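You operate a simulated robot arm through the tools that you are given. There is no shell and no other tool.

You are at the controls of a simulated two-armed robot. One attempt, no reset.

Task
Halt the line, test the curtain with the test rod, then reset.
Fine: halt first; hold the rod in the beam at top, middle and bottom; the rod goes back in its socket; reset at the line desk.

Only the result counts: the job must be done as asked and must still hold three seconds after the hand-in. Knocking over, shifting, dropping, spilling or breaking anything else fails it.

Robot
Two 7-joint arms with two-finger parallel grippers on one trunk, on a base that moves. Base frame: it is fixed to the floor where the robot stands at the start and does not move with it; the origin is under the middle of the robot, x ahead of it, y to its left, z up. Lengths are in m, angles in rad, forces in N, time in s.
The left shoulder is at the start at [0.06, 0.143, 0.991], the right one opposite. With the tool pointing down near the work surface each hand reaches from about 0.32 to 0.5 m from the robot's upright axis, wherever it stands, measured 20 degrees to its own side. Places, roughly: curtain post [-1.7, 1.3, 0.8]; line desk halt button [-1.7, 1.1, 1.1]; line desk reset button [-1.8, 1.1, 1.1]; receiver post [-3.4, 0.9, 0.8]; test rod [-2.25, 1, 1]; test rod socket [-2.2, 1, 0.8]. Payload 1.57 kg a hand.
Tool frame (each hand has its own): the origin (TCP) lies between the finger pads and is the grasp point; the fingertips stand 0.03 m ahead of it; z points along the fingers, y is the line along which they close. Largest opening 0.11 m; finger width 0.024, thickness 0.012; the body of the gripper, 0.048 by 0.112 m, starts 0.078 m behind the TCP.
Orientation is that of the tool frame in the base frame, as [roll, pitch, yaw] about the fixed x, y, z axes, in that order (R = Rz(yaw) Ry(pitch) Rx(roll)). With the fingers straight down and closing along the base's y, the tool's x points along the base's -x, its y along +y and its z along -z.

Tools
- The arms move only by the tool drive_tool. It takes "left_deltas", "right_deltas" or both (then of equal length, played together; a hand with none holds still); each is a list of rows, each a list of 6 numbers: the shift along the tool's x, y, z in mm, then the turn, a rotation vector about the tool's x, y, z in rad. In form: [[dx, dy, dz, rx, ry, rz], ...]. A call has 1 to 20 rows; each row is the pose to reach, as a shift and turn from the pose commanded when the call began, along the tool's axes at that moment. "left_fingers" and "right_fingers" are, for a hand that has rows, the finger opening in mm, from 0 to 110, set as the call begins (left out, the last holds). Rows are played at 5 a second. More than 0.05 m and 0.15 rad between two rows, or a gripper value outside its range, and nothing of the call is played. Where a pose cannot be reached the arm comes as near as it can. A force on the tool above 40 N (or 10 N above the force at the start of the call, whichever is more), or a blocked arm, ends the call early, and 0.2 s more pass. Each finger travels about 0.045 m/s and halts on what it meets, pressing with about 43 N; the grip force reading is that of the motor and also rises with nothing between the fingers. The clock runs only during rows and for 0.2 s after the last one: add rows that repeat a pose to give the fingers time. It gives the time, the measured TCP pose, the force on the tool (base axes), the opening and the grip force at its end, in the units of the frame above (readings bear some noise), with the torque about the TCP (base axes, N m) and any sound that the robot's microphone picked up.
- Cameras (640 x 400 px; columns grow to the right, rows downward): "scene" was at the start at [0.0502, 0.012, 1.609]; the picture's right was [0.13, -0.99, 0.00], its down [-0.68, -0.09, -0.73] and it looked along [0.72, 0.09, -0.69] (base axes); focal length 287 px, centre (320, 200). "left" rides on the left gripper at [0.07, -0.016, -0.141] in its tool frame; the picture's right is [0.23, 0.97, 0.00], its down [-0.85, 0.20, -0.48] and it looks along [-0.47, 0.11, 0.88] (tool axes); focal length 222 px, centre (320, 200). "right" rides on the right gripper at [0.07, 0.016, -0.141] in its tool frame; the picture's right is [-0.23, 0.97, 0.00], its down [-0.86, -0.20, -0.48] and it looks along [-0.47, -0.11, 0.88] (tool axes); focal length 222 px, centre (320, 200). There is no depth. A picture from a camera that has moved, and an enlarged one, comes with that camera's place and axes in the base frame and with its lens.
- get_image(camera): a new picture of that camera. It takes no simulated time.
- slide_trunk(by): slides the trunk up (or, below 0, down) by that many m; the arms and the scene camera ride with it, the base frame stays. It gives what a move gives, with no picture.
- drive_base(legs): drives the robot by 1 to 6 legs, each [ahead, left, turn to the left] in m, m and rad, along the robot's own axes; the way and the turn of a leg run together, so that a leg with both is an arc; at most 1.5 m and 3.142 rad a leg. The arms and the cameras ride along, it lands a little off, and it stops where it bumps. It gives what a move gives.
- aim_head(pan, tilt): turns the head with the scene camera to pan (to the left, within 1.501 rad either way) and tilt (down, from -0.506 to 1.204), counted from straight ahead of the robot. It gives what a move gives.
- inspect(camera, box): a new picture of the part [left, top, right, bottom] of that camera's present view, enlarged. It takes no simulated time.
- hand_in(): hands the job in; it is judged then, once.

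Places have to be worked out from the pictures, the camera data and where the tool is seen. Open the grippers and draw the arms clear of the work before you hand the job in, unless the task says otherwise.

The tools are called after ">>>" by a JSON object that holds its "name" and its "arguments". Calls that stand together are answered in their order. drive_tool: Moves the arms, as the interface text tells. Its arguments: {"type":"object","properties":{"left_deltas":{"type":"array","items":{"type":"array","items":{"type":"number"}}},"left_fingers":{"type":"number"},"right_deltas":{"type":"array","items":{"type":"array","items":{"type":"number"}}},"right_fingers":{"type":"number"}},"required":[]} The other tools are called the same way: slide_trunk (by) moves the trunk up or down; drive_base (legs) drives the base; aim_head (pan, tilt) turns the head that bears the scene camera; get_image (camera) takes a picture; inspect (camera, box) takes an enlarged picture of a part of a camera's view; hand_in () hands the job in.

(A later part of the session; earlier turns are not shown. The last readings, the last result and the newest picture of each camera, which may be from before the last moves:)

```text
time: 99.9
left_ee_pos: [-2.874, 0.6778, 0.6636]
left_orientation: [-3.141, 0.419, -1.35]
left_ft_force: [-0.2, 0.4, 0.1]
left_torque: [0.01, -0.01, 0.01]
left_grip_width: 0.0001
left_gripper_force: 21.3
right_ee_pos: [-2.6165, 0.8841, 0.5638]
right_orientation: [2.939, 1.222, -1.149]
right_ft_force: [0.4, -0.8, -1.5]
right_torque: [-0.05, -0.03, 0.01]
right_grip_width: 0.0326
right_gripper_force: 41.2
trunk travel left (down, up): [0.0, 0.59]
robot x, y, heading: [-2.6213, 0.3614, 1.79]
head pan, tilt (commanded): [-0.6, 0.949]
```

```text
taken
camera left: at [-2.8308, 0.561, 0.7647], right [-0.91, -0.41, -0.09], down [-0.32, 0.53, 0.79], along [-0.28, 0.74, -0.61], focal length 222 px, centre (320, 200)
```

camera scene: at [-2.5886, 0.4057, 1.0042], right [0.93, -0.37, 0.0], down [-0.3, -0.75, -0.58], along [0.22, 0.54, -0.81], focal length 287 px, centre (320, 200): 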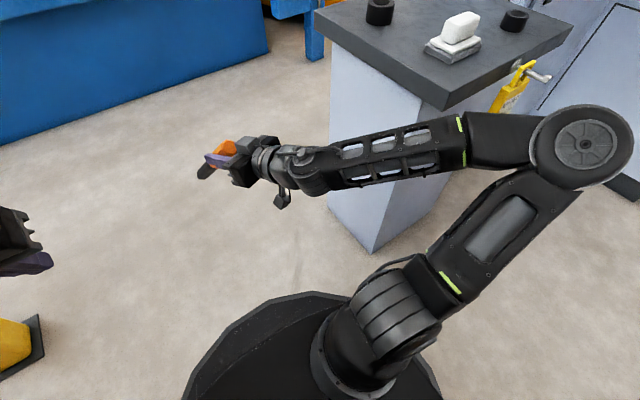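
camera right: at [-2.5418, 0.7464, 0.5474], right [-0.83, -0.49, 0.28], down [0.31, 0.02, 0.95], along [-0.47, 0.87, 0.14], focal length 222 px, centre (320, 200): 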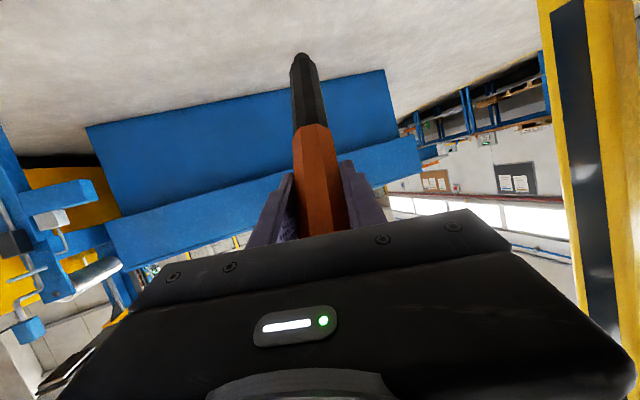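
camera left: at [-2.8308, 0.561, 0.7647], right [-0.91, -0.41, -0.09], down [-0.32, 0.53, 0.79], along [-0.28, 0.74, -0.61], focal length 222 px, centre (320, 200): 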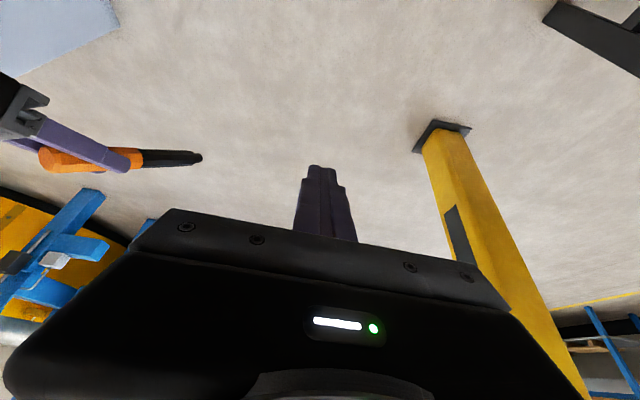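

The forearm clears the stand's corner by roughly 0.08 m, less when I extend. I look left-behind to see whether I can sidestep a bit to the left.

>>> {"name": "aim_head", "arguments": {"pan": 1.4, "tilt": 0.7}}

>>> {"name": "get_image", "arguments": {"camera": "scene"}}

```text
time: 101.8
left_ee_pos: [-2.8741, 0.6769, 0.6629]
left_orientation: [3.141, 0.421, -1.353]
left_ft_force: [-0.1, 0.5, 0.6]
left_torque: [-0.03, -0.02, 0.0]
left_grip_width: 0.0
left_gripper_force: 21.3
right_ee_pos: [-2.6173, 0.8857, 0.5657]
right_orientation: [2.94, 1.223, -1.149]
right_ft_force: [-0.4, -0.6, -2.1]
right_torque: [-0.04, 0.0, 0.02]
right_grip_width: 0.0327
right_gripper_force: 40.6
trunk travel left (down, up): [0.0, 0.59]
robot x, y, heading: [-2.6195, 0.3679, 1.794]
head pan, tilt (commanded): [1.4, 0.7]
```

```text
taken
camera scene: at [-2.7005, 0.334, 1.024], right [-0.05, 1.0, 0.0], down [0.64, 0.03, -0.76], along [-0.76, -0.04, -0.64], focal length 287 px, centre (320, 200)
```

scene: 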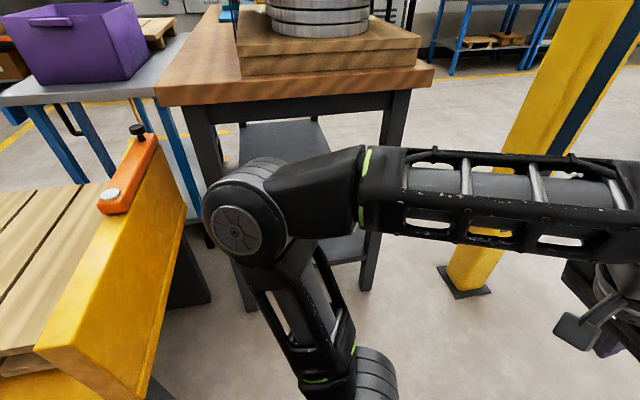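

There is about 0.15 m to the cart and 0.3 m to the table, so I sidestep 0.10 m left for more room at the stand, with the rod still short of the beam.

>>> {"name": "drive_base", "arguments": {"legs": [[0, 0.1, 0]]}}

>>> {"name": "aim_head", "arguments": {"pan": 0.2, "tilt": 0.2}}

>>> {"name": "get_image", "arguments": {"camera": "scene"}}

```text
time: 103.0
left_ee_pos: [-2.9696, 0.6543, 0.6643]
left_orientation: [-3.142, 0.422, -1.352]
left_ft_force: [-0.4, -0.5, 0.2]
left_torque: [0.03, 0.04, -0.02]
left_grip_width: 0.0002
left_gripper_force: 21.4
right_ee_pos: [-2.7133, 0.864, 0.5649]
right_orientation: [2.939, 1.22, -1.15]
right_ft_force: [-0.9, 0.0, -1.1]
right_torque: [-0.04, -0.04, 0.0]
right_grip_width: 0.0329
right_gripper_force: 40.9
trunk travel left (down, up): [0.0, 0.59]
robot x, y, heading: [-2.7204, 0.346, 1.787]
head pan, tilt (commanded): [1.4, 0.7]
```

```text
time: 104.4
left_ee_pos: [-2.9695, 0.6554, 0.6637]
left_orientation: [-3.141, 0.421, -1.352]
left_ft_force: [-0.2, 0.6, 0.4]
left_torque: [0.0, 0.02, 0.04]
left_grip_width: 0.0
left_gripper_force: 21.0
right_ee_pos: [-2.7126, 0.8631, 0.5638]
right_orientation: [2.939, 1.221, -1.15]
right_ft_force: [0.1, 0.6, -1.4]
right_torque: [-0.03, -0.05, -0.01]
right_grip_width: 0.0329
right_gripper_force: 41.4
trunk travel left (down, up): [0.0, 0.59]
robot x, y, heading: [-2.7159, 0.3465, 1.792]
head pan, tilt (commanded): [0.201, 0.201]
```

```text
taken
camera scene: at [-2.7503, 0.4017, 1.0693], right [0.91, 0.41, 0.0], down [0.08, -0.18, -0.98], along [-0.4, 0.89, -0.2], focal length 287 px, centre (320, 200)
```

scene: 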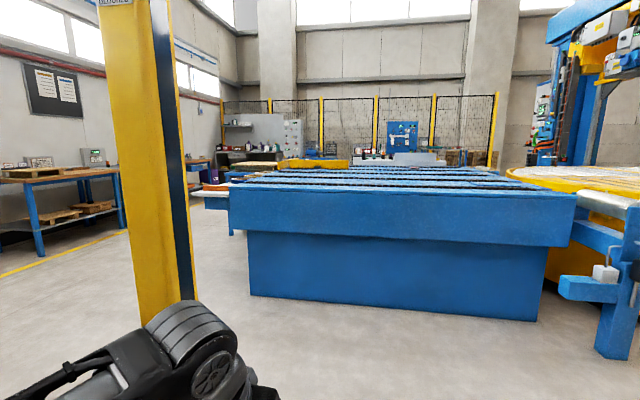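

Now I aim the head so as to see the receiver's lamps and extend the rod forward 130 mm (and a bit down) into the bottom of the beam, holding there.

>>> {"name": "aim_head", "arguments": {"pan": 0.45, "tilt": -0.05}}

>>> {"name": "drive_tool", "arguments": {"right_deltas": [[-4, -12, 30, 0, 0, 0], [-8, -25, 61, 0, 0, 0], [-12, -37, 92, 0, 0, 0], [-15.5, -50, 122.7, 0, 0, 0], [-15.5, -50, 122.7, 0, 0, 0]], "right_fingers": 0}}

>>> {"name": "get_image", "arguments": {"camera": "scene"}}

>>> {"name": "get_image", "arguments": {"camera": "right"}}

```text
time: 105.2
left_ee_pos: [-2.9694, 0.6554, 0.6645]
left_orientation: [-3.141, 0.42, -1.354]
left_ft_force: [-0.2, 1.2, -0.2]
left_torque: [0.04, 0.0, -0.02]
left_grip_width: 0.0
left_gripper_force: 21.4
right_ee_pos: [-2.7117, 0.8635, 0.5633]
right_orientation: [2.94, 1.222, -1.151]
right_ft_force: [0.0, -0.9, -1.5]
right_torque: [-0.01, -0.06, 0.02]
right_grip_width: 0.0326
right_gripper_force: 41.6
trunk travel left (down, up): [0.0, 0.59]
robot x, y, heading: [-2.7153, 0.3467, 1.788]
head pan, tilt (commanded): [0.45, -0.051]
```

```text
time: 106.3
left_ee_pos: [-2.9701, 0.6543, 0.6641]
left_orientation: [-3.141, 0.42, -1.352]
left_ft_force: [-0.5, 0.6, 1.3]
left_torque: [0.0, -0.01, 0.01]
left_grip_width: 0.0
left_gripper_force: 21.3
right_ee_pos: [-2.7412, 0.9905, 0.5317]
right_orientation: [2.942, 1.22, -1.149]
right_ft_force: [-0.4, 0.8, -0.9]
right_torque: [-0.07, -0.06, -0.01]
right_grip_width: 0.0326
right_gripper_force: 40.9
trunk travel left (down, up): [0.0, 0.59]
robot x, y, heading: [-2.7207, 0.3451, 1.787]
head pan, tilt (commanded): [0.45, -0.051]
```

```text
taken
camera scene: at [-2.7672, 0.3861, 1.0923], right [0.78, 0.62, 0.0], down [-0.03, 0.04, -1.0], along [-0.62, 0.78, 0.05], focal length 287 px, centre (320, 200)
```

scene: 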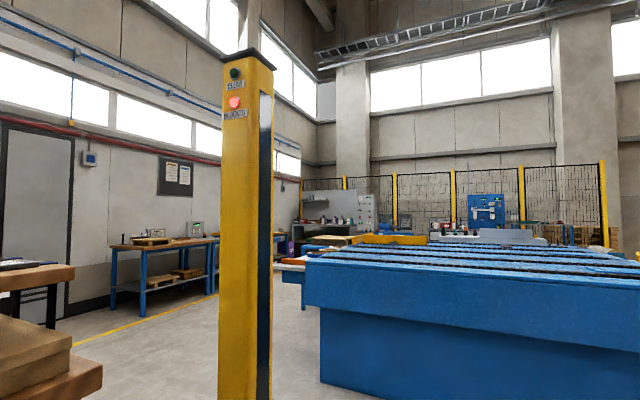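

```text
taken
camera right: at [-2.6661, 0.8518, 0.5155], right [-0.83, -0.49, 0.28], down [0.31, 0.02, 0.95], along [-0.47, 0.87, 0.14], focal length 222 px, centre (320, 200)
```

right: 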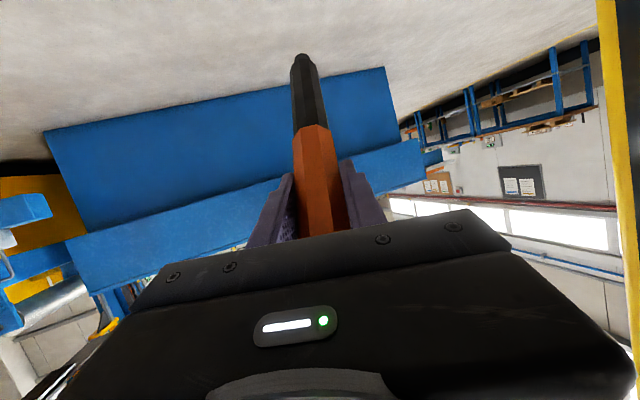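

BLOCKED is lit with the rod crossing at z ≈ 0.44. I go another 50 mm lower, nearer the bottom end, and hold for over two seconds.

>>> {"name": "drive_tool", "arguments": {"right_deltas": [[23, -2, 8, 0, 0, 0], [47, -3.4, 16.8, 0, 0, 0], [47, -3.4, 16.8, 0, 0, 0], [47, -3.4, 16.8, 0, 0, 0], [47, -3.4, 16.8, 0, 0, 0], [47, -3.4, 16.8, 0, 0, 0], [47, -3.4, 16.8, 0, 0, 0], [47, -3.4, 16.8, 0, 0, 0], [47, -3.4, 16.8, 0, 0, 0], [47, -3.4, 16.8, 0, 0, 0], [47, -3.4, 16.8, 0, 0, 0], [47, -3.4, 16.8, 0, 0, 0], [47, -3.4, 16.8, 0, 0, 0]], "right_fingers": 0}}

>>> {"name": "get_image", "arguments": {"camera": "scene"}}

>>> {"name": "inspect", "arguments": {"camera": "scene", "box": [180, 40, 320, 140]}}

```text
time: 109.2
left_ee_pos: [-2.9685, 0.6555, 0.6649]
left_orientation: [3.141, 0.42, -1.352]
left_ft_force: [-0.6, -0.1, -0.2]
left_torque: [0.01, 0.01, 0.01]
left_grip_width: 0.0
left_gripper_force: 21.2
right_ee_pos: [-2.7445, 0.9895, 0.4853]
right_orientation: [2.939, 1.222, -1.15]
right_ft_force: [0.6, 0.5, -1.2]
right_torque: [-0.06, -0.06, -0.02]
right_grip_width: 0.0326
right_gripper_force: 41.2
trunk travel left (down, up): [0.0, 0.59]
robot x, y, heading: [-2.7175, 0.3473, 1.788]
head pan, tilt (commanded): [0.45, -0.051]
```

```text
taken
camera scene: at [-2.7672, 0.3862, 1.0923], right [0.78, 0.62, 0.0], down [-0.03, 0.04, -1.0], along [-0.62, 0.78, 0.05], focal length 287 px, centre (320, 200)
```

scene: 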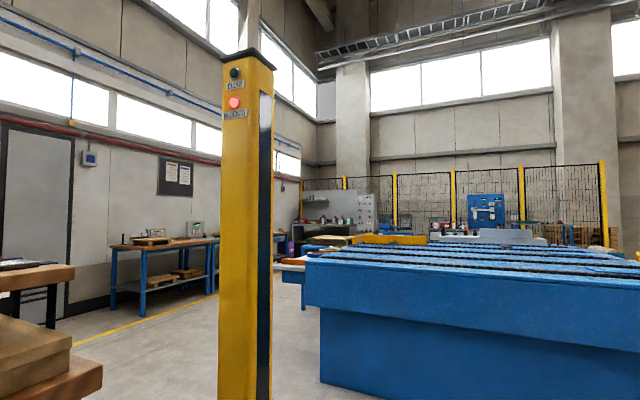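

```text
4.00 times, centred on (250, 90) of scene
camera zoom: at [-2.7672, 0.3862, 1.0923], right [0.78, 0.62, 0.0], down [-0.03, 0.04, -1.0], along [-0.62, 0.78, 0.05], focal length 1147 px, centre (600, 640)
```

zoom: 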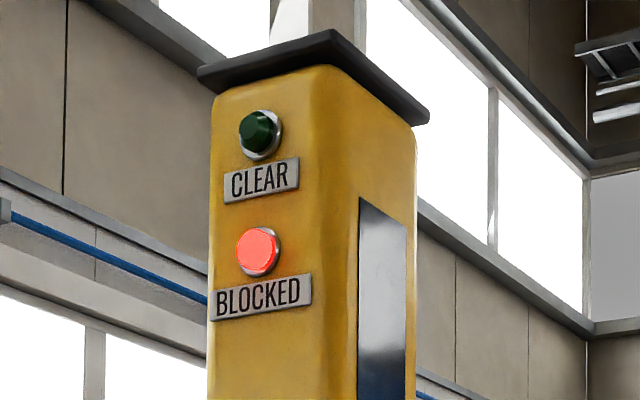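

BLOCKED stays lit at the bottom (rod crossing at z ≈ 0.39). I check the lower end of the window on the receiver.

>>> {"name": "aim_head", "arguments": {"pan": 0.4, "tilt": 0.5}}

>>> {"name": "get_image", "arguments": {"camera": "scene"}}

```text
time: 110.1
left_ee_pos: [-2.9694, 0.655, 0.6638]
left_orientation: [3.141, 0.42, -1.354]
left_ft_force: [-0.7, 0.5, 0.6]
left_torque: [-0.02, 0.02, 0.03]
left_grip_width: 0.0003
left_gripper_force: 21.1
right_ee_pos: [-2.7428, 0.99, 0.4841]
right_orientation: [2.939, 1.221, -1.15]
right_ft_force: [0.0, 0.4, -0.6]
right_torque: [-0.06, -0.05, 0.0]
right_grip_width: 0.0326
right_gripper_force: 41.0
trunk travel left (down, up): [0.0, 0.59]
robot x, y, heading: [-2.7153, 0.3443, 1.791]
head pan, tilt (commanded): [0.4, 0.499]
```

```text
taken
camera scene: at [-2.765, 0.3908, 1.0417], right [0.81, 0.58, 0.0], down [0.28, -0.39, -0.88], along [-0.51, 0.72, -0.48], focal length 287 px, centre (320, 200)
```

scene: 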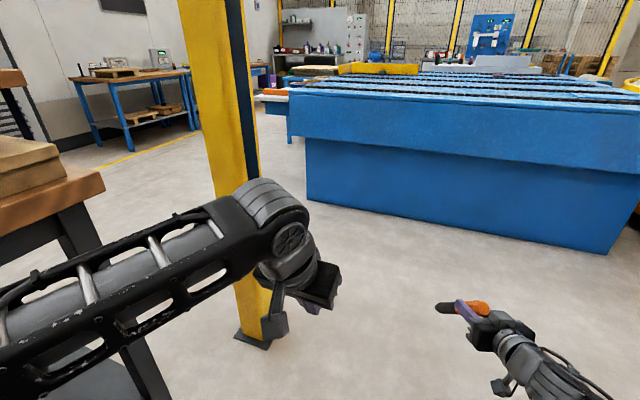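

The bottom test is done as well (window's lower end is at about z 0.35). I withdraw the rod from the beam the way it came and raise the trunk.

>>> {"name": "drive_tool", "arguments": {"right_deltas": [[-12, 13, -35, 0, 0, 0], [-22, 26, -70, 0, 0, 0], [-28, 40, -105, 0, 0, 0], [-31.5, 53.4, -139.5, 0, 0, 0], [-31.5, 53.4, -139.5, 0, 0, 0]], "right_fingers": 0}}

>>> {"name": "slide_trunk", "arguments": {"by": 0.4}}

>>> {"name": "slide_trunk", "arguments": {"by": 0.19}}

>>> {"name": "aim_head", "arguments": {"pan": -0.3, "tilt": 0.6}}

>>> {"name": "get_image", "arguments": {"camera": "scene"}}

```text
time: 111.3
left_ee_pos: [-2.9693, 0.6546, 0.6628]
left_orientation: [-3.141, 0.421, -1.353]
left_ft_force: [-0.1, 0.2, 0.0]
left_torque: [-0.02, -0.01, -0.01]
left_grip_width: 0.0001
left_gripper_force: 21.2
right_ee_pos: [-2.7155, 0.8624, 0.5669]
right_orientation: [2.939, 1.219, -1.148]
right_ft_force: [0.3, 0.1, -1.7]
right_torque: [-0.07, -0.04, 0.01]
right_grip_width: 0.0328
right_gripper_force: 40.9
trunk travel left (down, up): [0.0, 0.59]
robot x, y, heading: [-2.7187, 0.3435, 1.789]
head pan, tilt (commanded): [0.4, 0.499]
```

```text
time: 115.2
left_ee_pos: [-2.9695, 0.6573, 1.0641]
left_orientation: [3.14, 0.42, -1.353]
left_ft_force: [0.7, 0.4, -1.3]
left_torque: [0.03, 0.03, 0.02]
left_grip_width: 0.0
left_gripper_force: 21.5
right_ee_pos: [-2.7134, 0.8621, 0.968]
right_orientation: [2.938, 1.22, -1.148]
right_ft_force: [0.0, 0.4, -0.6]
right_torque: [-0.03, -0.02, 0.02]
right_grip_width: 0.0326
right_gripper_force: 41.2
trunk travel left (down, up): [-0.4, 0.19]
robot x, y, heading: [-2.7171, 0.3441, 1.787]
head pan, tilt (commanded): [0.4, 0.499]
```

```text
time: 117.2
left_ee_pos: [-2.9696, 0.655, 1.2547]
left_orientation: [-3.141, 0.42, -1.352]
left_ft_force: [-0.2, -0.1, -1.2]
left_torque: [-0.02, 0.02, 0.01]
left_grip_width: 0.0001
left_gripper_force: 21.1
right_ee_pos: [-2.7142, 0.8618, 1.1568]
right_orientation: [2.94, 1.222, -1.147]
right_ft_force: [-0.2, 0.5, -1.7]
right_torque: [-0.05, -0.06, 0.0]
right_grip_width: 0.033
right_gripper_force: 40.3
trunk travel left (down, up): [-0.59, 0.0]
robot x, y, heading: [-2.7189, 0.3433, 1.786]
head pan, tilt (commanded): [0.4, 0.499]
```

```text
time: 118.3
left_ee_pos: [-2.9688, 0.6561, 1.253]
left_orientation: [3.142, 0.421, -1.353]
left_ft_force: [-0.6, -0.8, 0.1]
left_torque: [0.01, -0.05, 0.03]
left_grip_width: 0.0
left_gripper_force: 21.1
right_ee_pos: [-2.7136, 0.8628, 1.1558]
right_orientation: [2.939, 1.222, -1.15]
right_ft_force: [-0.8, -0.4, -1.9]
right_torque: [0.02, -0.03, 0.01]
right_grip_width: 0.0326
right_gripper_force: 41.2
trunk travel left (down, up): [-0.59, 0.0]
robot x, y, heading: [-2.7175, 0.3444, 1.787]
head pan, tilt (commanded): [-0.3, 0.6]
```

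```text
taken
camera scene: at [-2.7051, 0.4048, 1.6226], right [1.0, -0.08, 0.0], down [-0.05, -0.56, -0.83], along [0.07, 0.82, -0.56], focal length 287 px, centre (320, 200)
```

scene: 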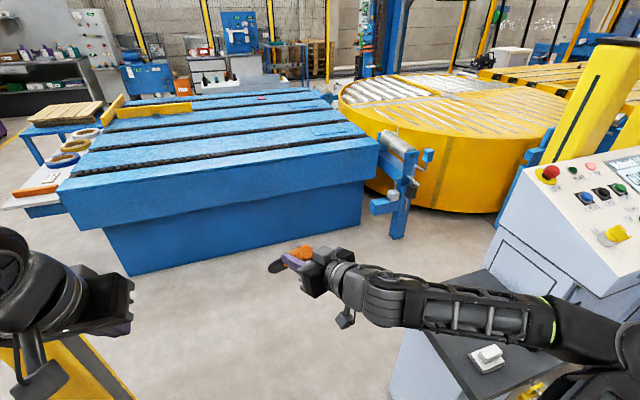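

The rod is withdrawn and the trunk is up. I undo the tool turn in two steps so the rod hangs vertical again, over free floor.

>>> {"name": "drive_tool", "arguments": {"right_deltas": [[0, 0, 0, 0.1, -0.0875, 0], [0, 0, 0, 0.2, -0.175, 0], [0, 0, 0, 0.3, -0.2625, 0], [0, 0, 0, 0.4, -0.35, 0], [0, 0, 0, 0.4, -0.35, 0]], "right_fingers": 0}}

>>> {"name": "drive_tool", "arguments": {"right_deltas": [[0, 0, 0, 0, 0.13, 0], [0, 0, 0, 0, 0.26, 0], [0, 0, 0, 0, 0.39, 0], [0, 0, 0, 0, 0.52, 0], [0, 0, 0, 0, 0.65, 0], [0, 0, 0, 0, 0.78, 0], [0, 0, 0, 0, 0.91, 0], [0, 0, 0, 0, 1.03, 0], [0, 0, 0, 0, 1.07, 0], [0, 0, 0, 0, 1.07, 0]], "right_fingers": 0}}

>>> {"name": "get_image", "arguments": {"camera": "right"}}

>>> {"name": "get_image", "arguments": {"camera": "scene"}}

```text
time: 119.5
left_ee_pos: [-2.9699, 0.6575, 1.254]
left_orientation: [-3.141, 0.422, -1.352]
left_ft_force: [-0.5, 0.2, 0.2]
left_torque: [-0.02, -0.02, 0.02]
left_grip_width: 0.0
left_gripper_force: 21.3
right_ee_pos: [-2.7207, 0.8984, 1.175]
right_orientation: [-3.133, 1.569, -1.347]
right_ft_force: [0.1, 0.6, -0.9]
right_torque: [-0.03, 0.01, 0.0]
right_grip_width: 0.033
right_gripper_force: 40.9
right hand out of reach, approached as far as the arm can: row 1, 2, 3, 4, 5
trunk travel left (down, up): [-0.59, 0.0]
robot x, y, heading: [-2.7165, 0.345, 1.795]
head pan, tilt (commanded): [-0.3, 0.6]
```

```text
time: 121.7
left_ee_pos: [-2.9699, 0.6561, 1.254]
left_orientation: [3.141, 0.42, -1.353]
left_ft_force: [0.5, 0.4, -0.1]
left_torque: [-0.03, 0.02, 0.01]
left_grip_width: 0.0001
left_gripper_force: 21.5
right_ee_pos: [-2.7013, 0.8912, 1.1756]
right_orientation: [3.141, 0.498, -1.351]
right_ft_force: [-0.3, 0.6, -0.5]
right_torque: [-0.03, -0.02, 0.02]
right_grip_width: 0.0329
right_gripper_force: 40.8
right hand out of reach, approached as far as the arm can: row 8, 9, 10
trunk travel left (down, up): [-0.59, 0.0]
robot x, y, heading: [-2.7168, 0.3435, 1.786]
head pan, tilt (commanded): [-0.3, 0.6]
```

```text
taken
camera right: at [-2.6893, 0.762, 1.2672], right [-0.99, -0.02, 0.11], down [0.08, 0.55, 0.83], along [-0.08, 0.83, -0.55], focal length 222 px, centre (320, 200)
```

right: 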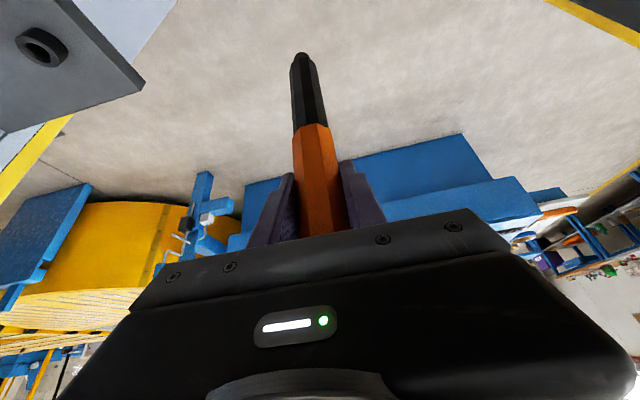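

```text
taken
camera scene: at [-2.7045, 0.4055, 1.6225], right [1.0, -0.08, 0.0], down [-0.05, -0.56, -0.82], along [0.07, 0.82, -0.57], focal length 287 px, centre (320, 200)
```

scene: 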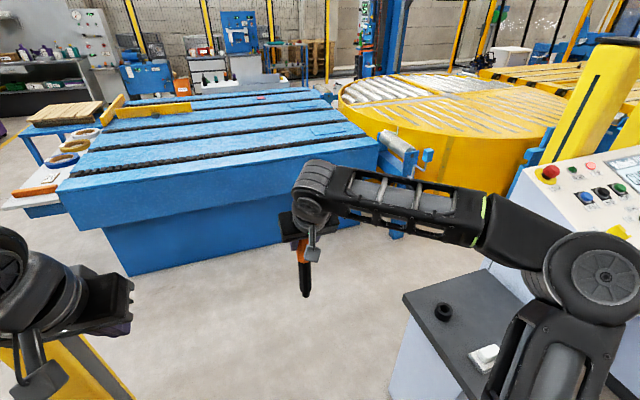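

The hand is back in the grasp orientation (pitch 0.498, yaw -1.351) and the rod hangs about vertical. I enlarge both views to measure the rod's exact tilt and reach in the hand.

>>> {"name": "inspect", "arguments": {"camera": "right", "box": [240, 40, 400, 140]}}

>>> {"name": "inspect", "arguments": {"camera": "scene", "box": [240, 200, 400, 310]}}

```text
4.00 times, centred on (320, 90) of right
camera zoom: at [-2.6893, 0.762, 1.2672], right [-0.99, -0.02, 0.11], down [0.08, 0.55, 0.83], along [-0.08, 0.83, -0.55], focal length 888 px, centre (320, 640)
```

zoom: 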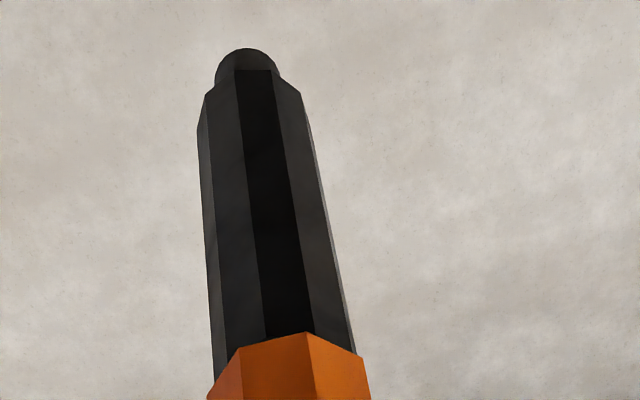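

```text
3.64 times, centred on (320, 255) of scene
camera zoom: at [-2.7045, 0.4055, 1.6225], right [1.0, -0.08, 0.0], down [-0.05, -0.56, -0.82], along [0.07, 0.82, -0.57], focal length 1042 px, centre (320, 0)
```

zoom: 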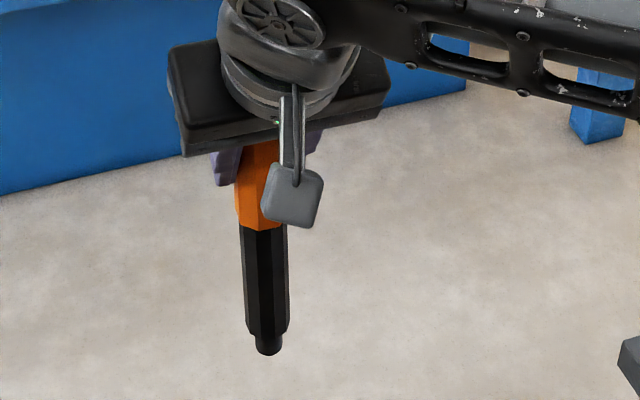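

The rod ends in a thinner round spigot. I enlarge the empty collar on the stand to see the socket hole.

>>> {"name": "inspect", "arguments": {"camera": "right", "box": [0, 0, 120, 100]}}

>>> {"name": "inspect", "arguments": {"camera": "scene", "box": [390, 270, 550, 390]}}

```text
4.00 times, centred on (60, 50) of right
camera zoom: at [-2.6893, 0.762, 1.2672], right [-0.99, -0.02, 0.11], down [0.08, 0.55, 0.83], along [-0.08, 0.83, -0.55], focal length 888 px, centre (1360, 800)
```

zoom: 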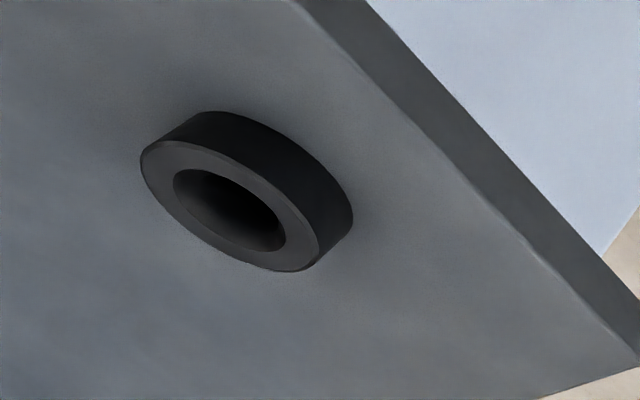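

```text
3.33 times, centred on (470, 330) of scene
camera zoom: at [-2.7045, 0.4055, 1.6225], right [1.0, -0.08, 0.0], down [-0.05, -0.56, -0.82], along [0.07, 0.82, -0.57], focal length 956 px, centre (-180, -233)
```

zoom: 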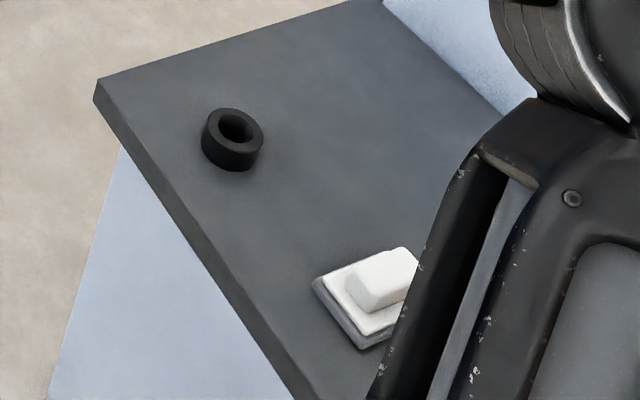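

The rod is vertical but sits about 8 mm further back in the hand than at the grasp, so I will align it by sight. I return to the stand in three short legs (right, back, right), keeping clear of the cart and the stand's corner.

>>> {"name": "drive_base", "arguments": {"legs": [[0, -0.2, 0], [-0.1, 0, 0], [0, -0.2, 0]]}}

>>> {"name": "aim_head", "arguments": {"pan": 0.0, "tilt": 0.75}}

>>> {"name": "get_image", "arguments": {"camera": "scene"}}

>>> {"name": "get_image", "arguments": {"camera": "right"}}

```text
time: 125.2
left_ee_pos: [-2.5598, 0.6482, 1.2544]
left_orientation: [3.141, 0.422, -1.346]
left_ft_force: [-0.7, -0.2, -0.4]
left_torque: [0.0, 0.06, 0.0]
left_grip_width: 0.0
left_gripper_force: 21.2
right_ee_pos: [-2.2924, 0.886, 1.1762]
right_orientation: [3.141, 0.499, -1.346]
right_ft_force: [0.5, -0.6, -1.0]
right_torque: [0.04, 0.02, 0.03]
right_grip_width: 0.033
right_gripper_force: 41.1
trunk travel left (down, up): [-0.59, 0.0]
robot x, y, heading: [-2.3024, 0.3397, 1.796]
head pan, tilt (commanded): [-0.3, 0.6]
```

```text
time: 126.0
left_ee_pos: [-2.5614, 0.6488, 1.2536]
left_orientation: [-3.14, 0.42, -1.343]
left_ft_force: [-1.4, -0.6, -0.5]
left_torque: [0.0, 0.01, 0.0]
left_grip_width: 0.0
left_gripper_force: 20.8
right_ee_pos: [-2.2943, 0.885, 1.1762]
right_orientation: [3.141, 0.499, -1.342]
right_ft_force: [-0.8, 0.6, -1.4]
right_torque: [-0.02, 0.01, -0.01]
right_grip_width: 0.0328
right_gripper_force: 40.8
trunk travel left (down, up): [-0.59, 0.0]
robot x, y, heading: [-2.3051, 0.3392, 1.798]
head pan, tilt (commanded): [0.0, 0.75]
```

```text
taken
camera scene: at [-2.3189, 0.3916, 1.6097], right [0.97, 0.22, 0.0], down [0.15, -0.66, -0.73], along [-0.16, 0.71, -0.68], focal length 287 px, centre (320, 200)
```

scene: 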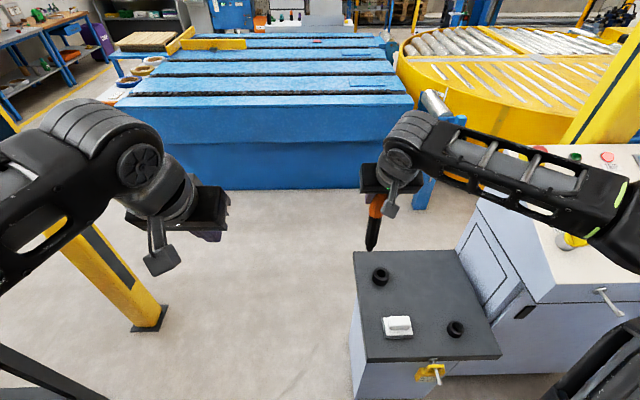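

```text
taken
camera right: at [-2.2814, 0.7556, 1.2673], right [-0.99, -0.03, 0.11], down [0.08, 0.55, 0.83], along [-0.08, 0.83, -0.55], focal length 222 px, centre (320, 200)
```

right: 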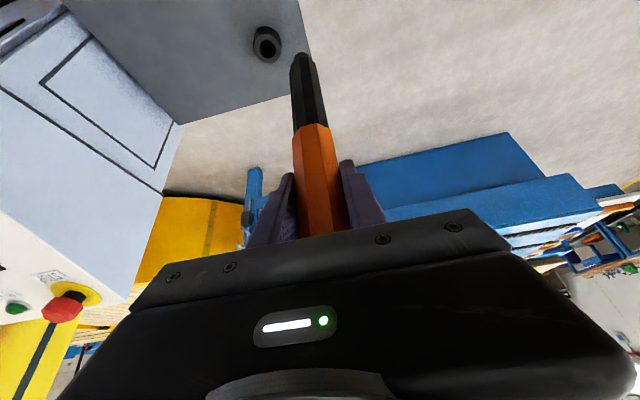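

The base landed within a few mm of the pick-up place. I move the rod over the socket, keeping the tip well above it.

>>> {"name": "drive_tool", "arguments": {"right_deltas": [[-7, -24, 0, 0, 0, 0], [-14, -48, 20, 0, 0, 0], [-20, -72, 45, 0, 0, 0], [-20, -72, 75, 0, 0, 0], [-20, -72, 97.5, 0, 0, 0], [-20, -72, 97.5, 0, 0, 0]], "right_fingers": 0}}

>>> {"name": "get_image", "arguments": {"camera": "right"}}

>>> {"name": "inspect", "arguments": {"camera": "right", "box": [220, 0, 380, 100]}}

>>> {"name": "inspect", "arguments": {"camera": "scene", "box": [320, 170, 480, 320]}}

```text
time: 127.4
left_ee_pos: [-2.5608, 0.6469, 1.2541]
left_orientation: [3.141, 0.421, -1.343]
left_ft_force: [-0.2, 0.1, 0.1]
left_torque: [0.0, 0.0, 0.0]
left_grip_width: 0.0003
left_gripper_force: 21.4
right_ee_pos: [-2.2369, 0.9648, 1.0995]
right_orientation: [3.141, 0.499, -1.343]
right_ft_force: [-0.1, -1.2, -2.0]
right_torque: [0.02, 0.01, 0.02]
right_grip_width: 0.0326
right_gripper_force: 41.2
trunk travel left (down, up): [-0.59, 0.0]
robot x, y, heading: [-2.3041, 0.3377, 1.798]
head pan, tilt (commanded): [0.0, 0.75]
```

```text
taken
camera right: at [-2.2244, 0.8361, 1.1907], right [-0.99, -0.03, 0.11], down [0.08, 0.55, 0.83], along [-0.08, 0.83, -0.55], focal length 222 px, centre (320, 200)
```

right: 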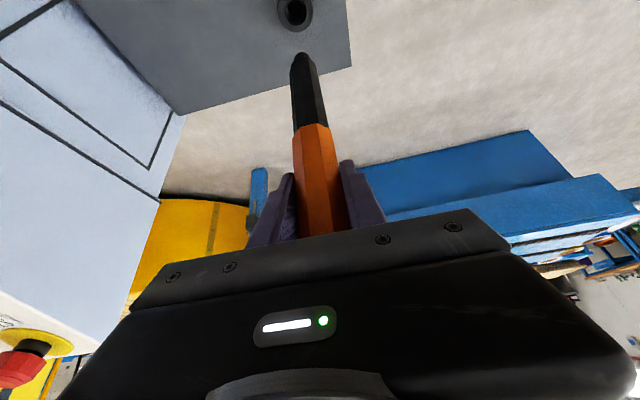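

```text
4.00 times, centred on (300, 50) of right
camera zoom: at [-2.2244, 0.8361, 1.1907], right [-0.99, -0.03, 0.11], down [0.08, 0.55, 0.83], along [-0.08, 0.83, -0.55], focal length 888 px, centre (400, 800)
```

zoom: 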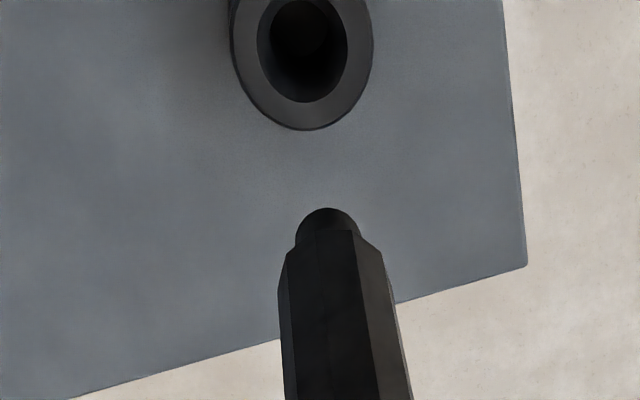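

```text
2.67 times, centred on (400, 245) of scene
camera zoom: at [-2.3193, 0.3912, 1.6097], right [0.97, 0.22, 0.0], down [0.15, -0.66, -0.73], along [-0.16, 0.71, -0.68], focal length 764 px, centre (107, 80)
```

zoom: 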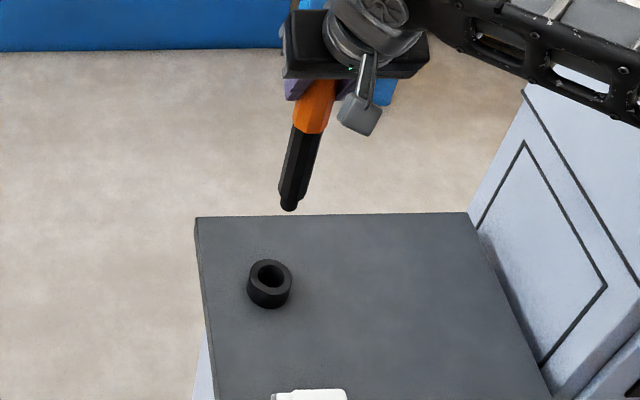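

Rod axis and socket agree in x within a millimetre; in y the rod should go back about 6 mm. I correct that and lower until the tip is about 20 mm above the collar.

>>> {"name": "drive_tool", "arguments": {"right_deltas": [[15, 1.4, 21, 0, 0, 0], [30, 1.4, 46, 0, 0, 0], [45, 1.4, 72, 0, 0, 0], [60.7, 1.4, 98.5, 0, 0, 0], [60.7, 1.4, 98.5, 0, 0, 0]], "right_fingers": 0}}

>>> {"name": "inspect", "arguments": {"camera": "right", "box": [220, 0, 380, 100]}}

>>> {"name": "inspect", "arguments": {"camera": "scene", "box": [320, 200, 440, 300]}}

```text
time: 128.6
left_ee_pos: [-2.5601, 0.6479, 1.2538]
left_orientation: [-3.141, 0.42, -1.345]
left_ft_force: [-0.1, 0.1, -0.3]
left_torque: [-0.01, 0.03, 0.04]
left_grip_width: 0.0
left_gripper_force: 21.3
right_ee_pos: [-2.238, 0.9564, 0.9847]
right_orientation: [3.141, 0.5, -1.342]
right_ft_force: [0.8, -0.3, -1.2]
right_torque: [0.0, 0.02, 0.0]
right_grip_width: 0.0328
right_gripper_force: 41.2
trunk travel left (down, up): [-0.59, 0.0]
robot x, y, heading: [-2.3102, 0.3339, 1.794]
head pan, tilt (commanded): [0.0, 0.75]
```

```text
4.00 times, centred on (300, 50) of right
camera zoom: at [-2.2252, 0.8275, 1.0761], right [-0.99, -0.03, 0.11], down [0.08, 0.55, 0.83], along [-0.08, 0.83, -0.55], focal length 888 px, centre (400, 800)
```

zoom: 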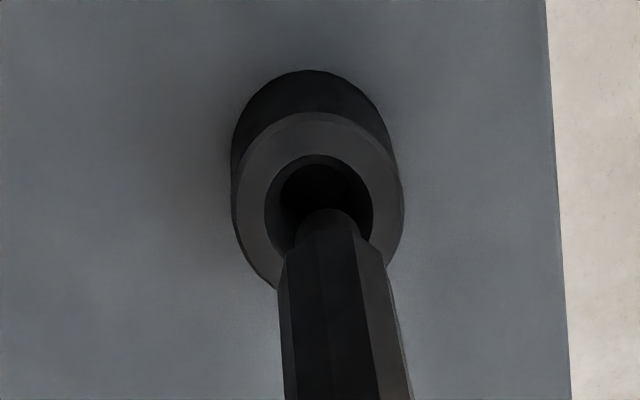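

```text
4.00 times, centred on (380, 250) of scene
camera zoom: at [-2.3191, 0.3913, 1.6097], right [0.97, 0.22, 0.0], down [0.15, -0.66, -0.73], along [-0.16, 0.71, -0.68], focal length 1147 px, centre (80, 0)
```

zoom: 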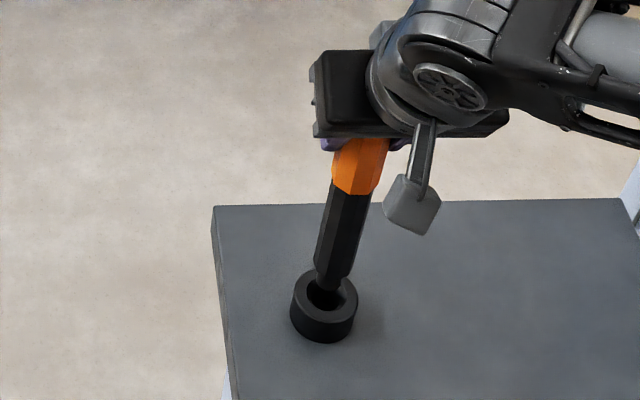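

In the wrist view the hole centre appears 1.4 mm to +x and about 3 mm further forward than the spigot. I enlarge the scene view of the tip to cross-check.

>>> {"name": "inspect", "arguments": {"camera": "scene", "box": [360, 240, 408, 290]}}

>>> {"name": "inspect", "arguments": {"camera": "right", "box": [270, 15, 330, 85]}}

```text
8.00 times, centred on (384, 265) of scene
camera zoom: at [-2.3191, 0.3913, 1.6097], right [0.97, 0.22, 0.0], down [0.15, -0.66, -0.73], along [-0.16, 0.71, -0.68], focal length 2294 px, centre (-192, -320)
```

zoom: 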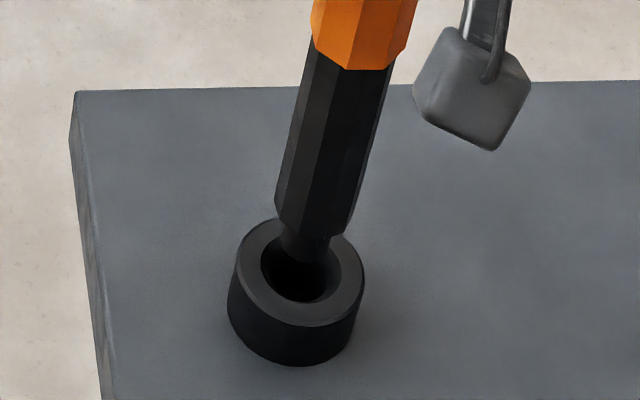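

```text
5.71 times, centred on (300, 50) of right
camera zoom: at [-2.2252, 0.8275, 1.0761], right [-0.99, -0.03, 0.11], down [0.08, 0.55, 0.83], along [-0.08, 0.83, -0.55], focal length 1269 px, centre (434, 1057)
```

zoom: 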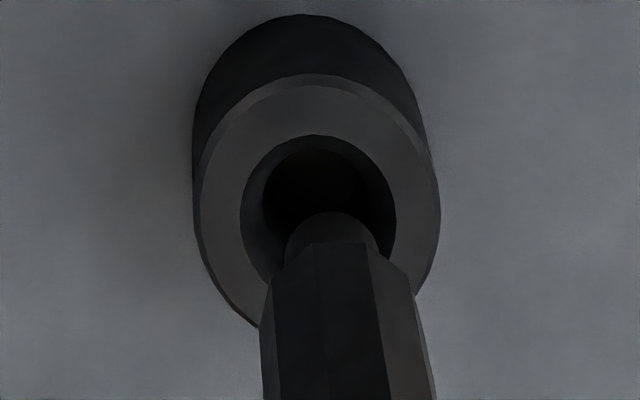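

Both views agree: the spigot should go about 1.3 mm to +x and 3 mm forward. I correct that and lower another 20 mm so the spigot is at the mouth of the hole.

>>> {"name": "drive_tool", "arguments": {"right_deltas": [[-2.3, -2, 1.3, 0, 0, 0], [2.5, -2, 10.1, 0, 0, 0], [7.3, -2, 18.9, 0, 0, 0], [7.3, -2, 18.9, 0, 0, 0]], "right_fingers": 0}}

>>> {"name": "inspect", "arguments": {"camera": "scene", "box": [360, 240, 408, 290]}}

>>> {"name": "inspect", "arguments": {"camera": "right", "box": [270, 15, 330, 85]}}

```text
time: 129.6
left_ee_pos: [-2.561, 0.6471, 1.2547]
left_orientation: [3.141, 0.42, -1.345]
left_ft_force: [0.1, 0.0, 0.9]
left_torque: [-0.01, -0.03, 0.01]
left_grip_width: 0.0001
left_gripper_force: 21.1
right_ee_pos: [-2.2376, 0.9616, 0.9646]
right_orientation: [-3.141, 0.499, -1.344]
right_ft_force: [0.5, -0.7, -0.9]
right_torque: [0.03, 0.0, -0.05]
right_grip_width: 0.033
right_gripper_force: 40.7
trunk travel left (down, up): [-0.59, 0.0]
robot x, y, heading: [-2.3067, 0.3375, 1.798]
head pan, tilt (commanded): [0.0, 0.75]
```

```text
8.00 times, centred on (384, 265) of scene
camera zoom: at [-2.319, 0.3915, 1.6097], right [0.97, 0.22, 0.0], down [0.15, -0.66, -0.73], along [-0.16, 0.71, -0.68], focal length 2294 px, centre (-192, -320)
```

zoom: 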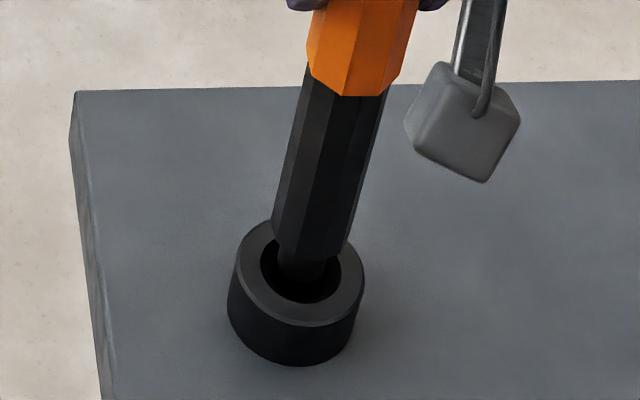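

```text
5.71 times, centred on (300, 50) of right
camera zoom: at [-2.224, 0.831, 1.056], right [-0.99, -0.03, 0.11], down [0.08, 0.55, 0.83], along [-0.08, 0.83, -0.55], focal length 1269 px, centre (434, 1057)
```

zoom: 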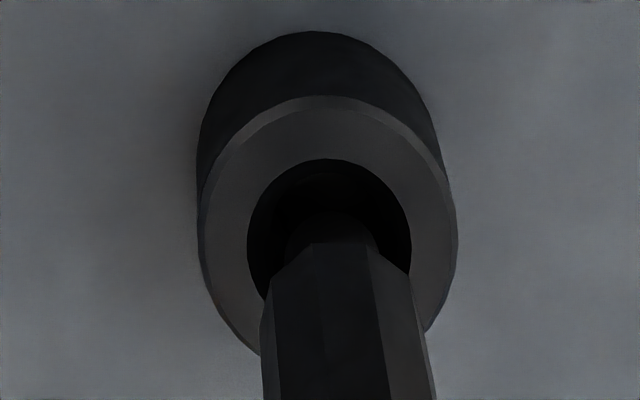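

The spigot is centred over the hole in both views, about 5 mm above it. I lower 20 mm straight down in small steps.

>>> {"name": "drive_tool", "arguments": {"right_deltas": [[2.4, 0, 4.4, 0, 0, 0], [4.8, 0, 8.8, 0, 0, 0], [7.2, 0, 13.2, 0, 0, 0], [9.6, 0, 17.6, 0, 0, 0], [9.6, 0, 17.6, 0, 0, 0]], "right_fingers": 0}}

>>> {"name": "inspect", "arguments": {"camera": "scene", "box": [360, 240, 408, 290]}}

>>> {"name": "inspect", "arguments": {"camera": "right", "box": [270, 15, 330, 85]}}

```text
time: 130.8
left_ee_pos: [-2.5604, 0.6466, 1.2543]
left_orientation: [-3.141, 0.423, -1.342]
left_ft_force: [0.7, 0.2, -0.4]
left_torque: [0.02, 0.01, -0.05]
left_grip_width: 0.0
left_gripper_force: 21.9
right_ee_pos: [-2.2363, 0.9607, 0.9434]
right_orientation: [3.14, 0.5, -1.342]
right_ft_force: [-0.3, 0.3, -1.2]
right_torque: [-0.01, -0.03, -0.01]
right_grip_width: 0.0327
right_gripper_force: 40.7
trunk travel left (down, up): [-0.59, 0.0]
robot x, y, heading: [-2.3051, 0.3367, 1.796]
head pan, tilt (commanded): [0.0, 0.75]
```

```text
8.00 times, centred on (384, 265) of scene
camera zoom: at [-2.3189, 0.3915, 1.6097], right [0.97, 0.22, 0.0], down [0.15, -0.66, -0.73], along [-0.16, 0.71, -0.68], focal length 2294 px, centre (-192, -320)
```

zoom: 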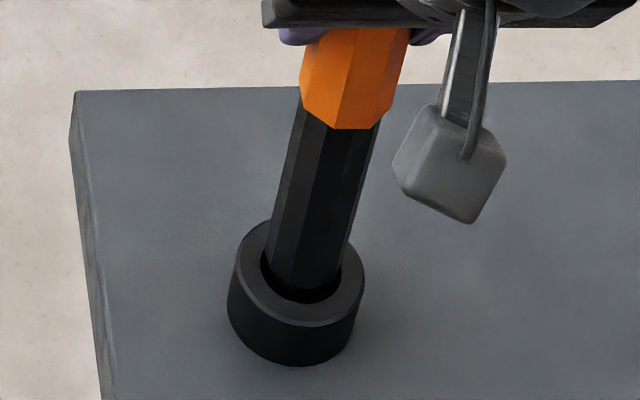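

```text
5.71 times, centred on (300, 50) of right
camera zoom: at [-2.2238, 0.8311, 1.0355], right [-0.99, -0.03, 0.11], down [0.08, 0.55, 0.83], along [-0.08, 0.83, -0.55], focal length 1269 px, centre (434, 1057)
```

zoom: 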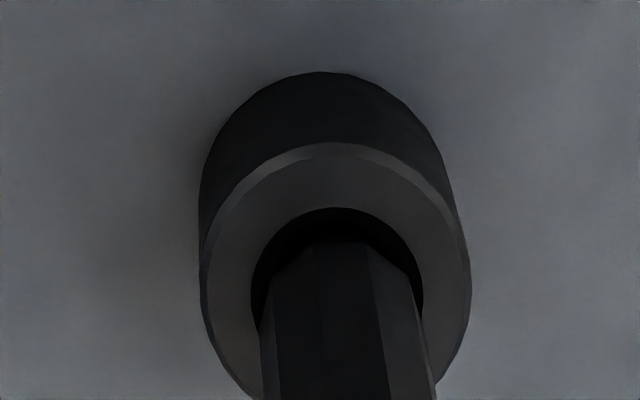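

The spigot entered with no contact force and the body is centred at the rim. I lower the remaining 19 mm in small steps.

>>> {"name": "drive_tool", "arguments": {"right_deltas": [[1.9, 0, 3.5, 0, 0, 0], [3.8, 0, 7, 0, 0, 0], [5.7, 0, 10.5, 0, 0, 0], [7.4, 0, 13.6, 0, 0, 0], [8.6, 0, 15.8, 0, 0, 0], [8.6, 0, 15.8, 0, 0, 0]], "right_fingers": 0}}

>>> {"name": "inspect", "arguments": {"camera": "scene", "box": [360, 240, 408, 290]}}

>>> {"name": "inspect", "arguments": {"camera": "right", "box": [270, 15, 330, 85]}}

```text
time: 132.2
left_ee_pos: [-2.5612, 0.6454, 1.2554]
left_orientation: [3.141, 0.421, -1.343]
left_ft_force: [0.3, -0.2, 0.4]
left_torque: [0.01, 0.03, 0.02]
left_grip_width: 0.0
left_gripper_force: 21.3
right_ee_pos: [-2.2377, 0.96, 0.9291]
right_orientation: [3.141, 0.504, -1.342]
right_ft_force: [4.2, -0.5, 31.9]
right_torque: [0.45, -0.47, -0.02]
right_grip_width: 0.0328
right_gripper_force: 40.9
trunk travel left (down, up): [-0.59, 0.0]
robot x, y, heading: [-2.3054, 0.3399, 1.796]
head pan, tilt (commanded): [0.0, 0.75]
```

```text
8.00 times, centred on (384, 265) of scene
camera zoom: at [-2.3188, 0.388, 1.6099], right [0.97, 0.22, 0.0], down [0.15, -0.66, -0.73], along [-0.16, 0.71, -0.68], focal length 2294 px, centre (-192, -320)
```

zoom: 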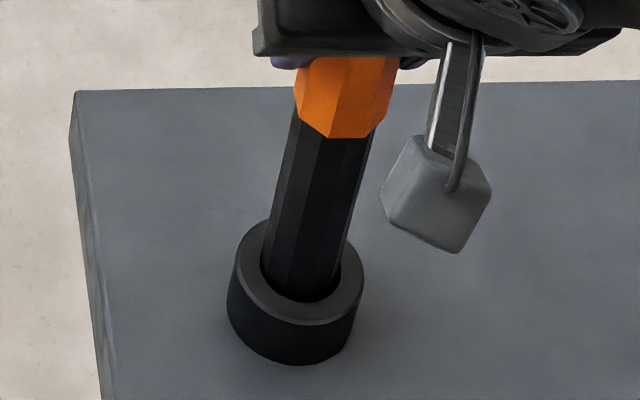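

```text
5.71 times, centred on (300, 50) of right
camera zoom: at [-2.2245, 0.8297, 1.0199], right [-0.99, -0.03, 0.11], down [0.08, 0.55, 0.83], along [-0.08, 0.84, -0.54], focal length 1269 px, centre (434, 1057)
```

zoom: 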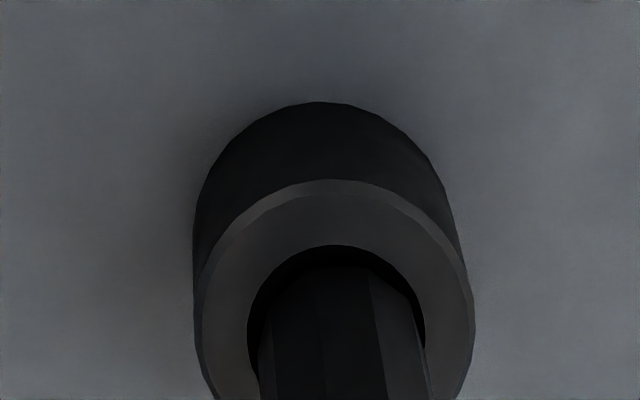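

Contact: 32 N upward at TCP z 0.929, 4–5 mm above the grasp height. I compare with the pre-grasp picture, using the same head pose, to tell whether the rod is seated.

>>> {"name": "aim_head", "arguments": {"pan": 0.0, "tilt": 0.6}}

>>> {"name": "inspect", "arguments": {"camera": "scene", "box": [340, 230, 500, 400]}}

>>> {"name": "get_image", "arguments": {"camera": "right"}}

```text
time: 132.9
left_ee_pos: [-2.5605, 0.6464, 1.2555]
left_orientation: [-3.141, 0.423, -1.344]
left_ft_force: [0.0, -0.7, 0.3]
left_torque: [0.02, 0.02, -0.01]
left_grip_width: 0.0
left_gripper_force: 21.7
right_ee_pos: [-2.2372, 0.9597, 0.9298]
right_orientation: [-3.141, 0.506, -1.341]
right_ft_force: [3.5, 1.4, 31.6]
right_torque: [0.6, -0.52, -0.06]
right_grip_width: 0.0327
right_gripper_force: 40.3
trunk travel left (down, up): [-0.59, 0.0]
robot x, y, heading: [-2.3055, 0.3385, 1.796]
head pan, tilt (commanded): [0.0, 0.6]
```

```text
2.35 times, centred on (420, 315) of scene
camera zoom: at [-2.32, 0.3935, 1.6227], right [0.97, 0.22, 0.0], down [0.13, -0.55, -0.83], along [-0.19, 0.81, -0.56], focal length 675 px, centre (85, -71)
```

zoom: 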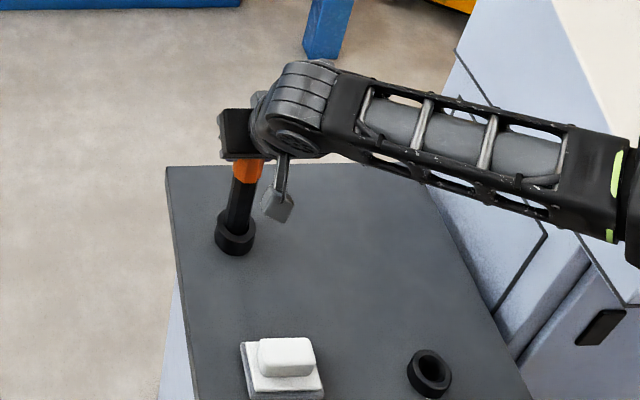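

```text
taken
camera right: at [-2.2245, 0.8296, 1.0196], right [-0.99, -0.03, 0.11], down [0.08, 0.55, 0.83], along [-0.08, 0.83, -0.54], focal length 222 px, centre (320, 200)
```

right: 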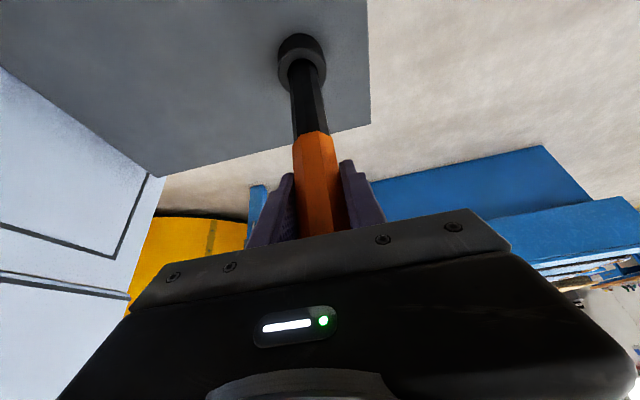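

The picture and the offsets (rod slid about 4 mm out in the grip during the first turn) suggest the rod is on the socket's bottom. To be sure it is not the rim, I lift 8 mm, shift 2 mm back, lower again and compare the stop height.

>>> {"name": "drive_tool", "arguments": {"right_deltas": [[-1.9, 0, -3.5, 0, 0, 0], [-3.8, 0, -7, 0, 0, 0], [-2.1, -0.8, -8, 0, 0, 0], [-2.1, -0.8, -8, 0, 0, 0]], "right_fingers": 0}}

>>> {"name": "drive_tool", "arguments": {"right_deltas": [[0.7, 0, 1.3, 0, 0, 0], [1.4, 0, 2.6, 0, 0, 0], [2.1, 0, 3.9, 0, 0, 0], [2.8, 0, 5.2, 0, 0, 0], [2.8, 0, 5.2, 0, 0, 0]], "right_fingers": 0}}

```text
time: 133.9
left_ee_pos: [-2.5608, 0.6474, 1.2543]
left_orientation: [-3.141, 0.421, -1.344]
left_ft_force: [-0.6, -0.3, -0.5]
left_torque: [0.01, -0.01, -0.02]
left_grip_width: 0.0
left_gripper_force: 21.2
right_ee_pos: [-2.2354, 0.9589, 0.9331]
right_orientation: [3.142, 0.497, -1.343]
right_ft_force: [0.3, -0.9, -1.3]
right_torque: [0.04, -0.02, 0.01]
right_grip_width: 0.0329
right_gripper_force: 41.0
trunk travel left (down, up): [-0.59, 0.0]
robot x, y, heading: [-2.3061, 0.3401, 1.798]
head pan, tilt (commanded): [0.0, 0.6]
```

```text
time: 135.1
left_ee_pos: [-2.5604, 0.647, 1.254]
left_orientation: [-3.141, 0.42, -1.344]
left_ft_force: [-0.5, -0.3, -0.3]
left_torque: [0.03, -0.03, 0.03]
left_grip_width: 0.0
left_gripper_force: 21.7
right_ee_pos: [-2.2353, 0.9584, 0.9288]
right_orientation: [3.14, 0.499, -1.341]
right_ft_force: [-0.3, -1.2, -0.1]
right_torque: [-0.08, 0.03, -0.03]
right_grip_width: 0.0327
right_gripper_force: 40.5
trunk travel left (down, up): [-0.59, 0.0]
robot x, y, heading: [-2.3054, 0.3385, 1.798]
head pan, tilt (commanded): [0.0, 0.6]
```

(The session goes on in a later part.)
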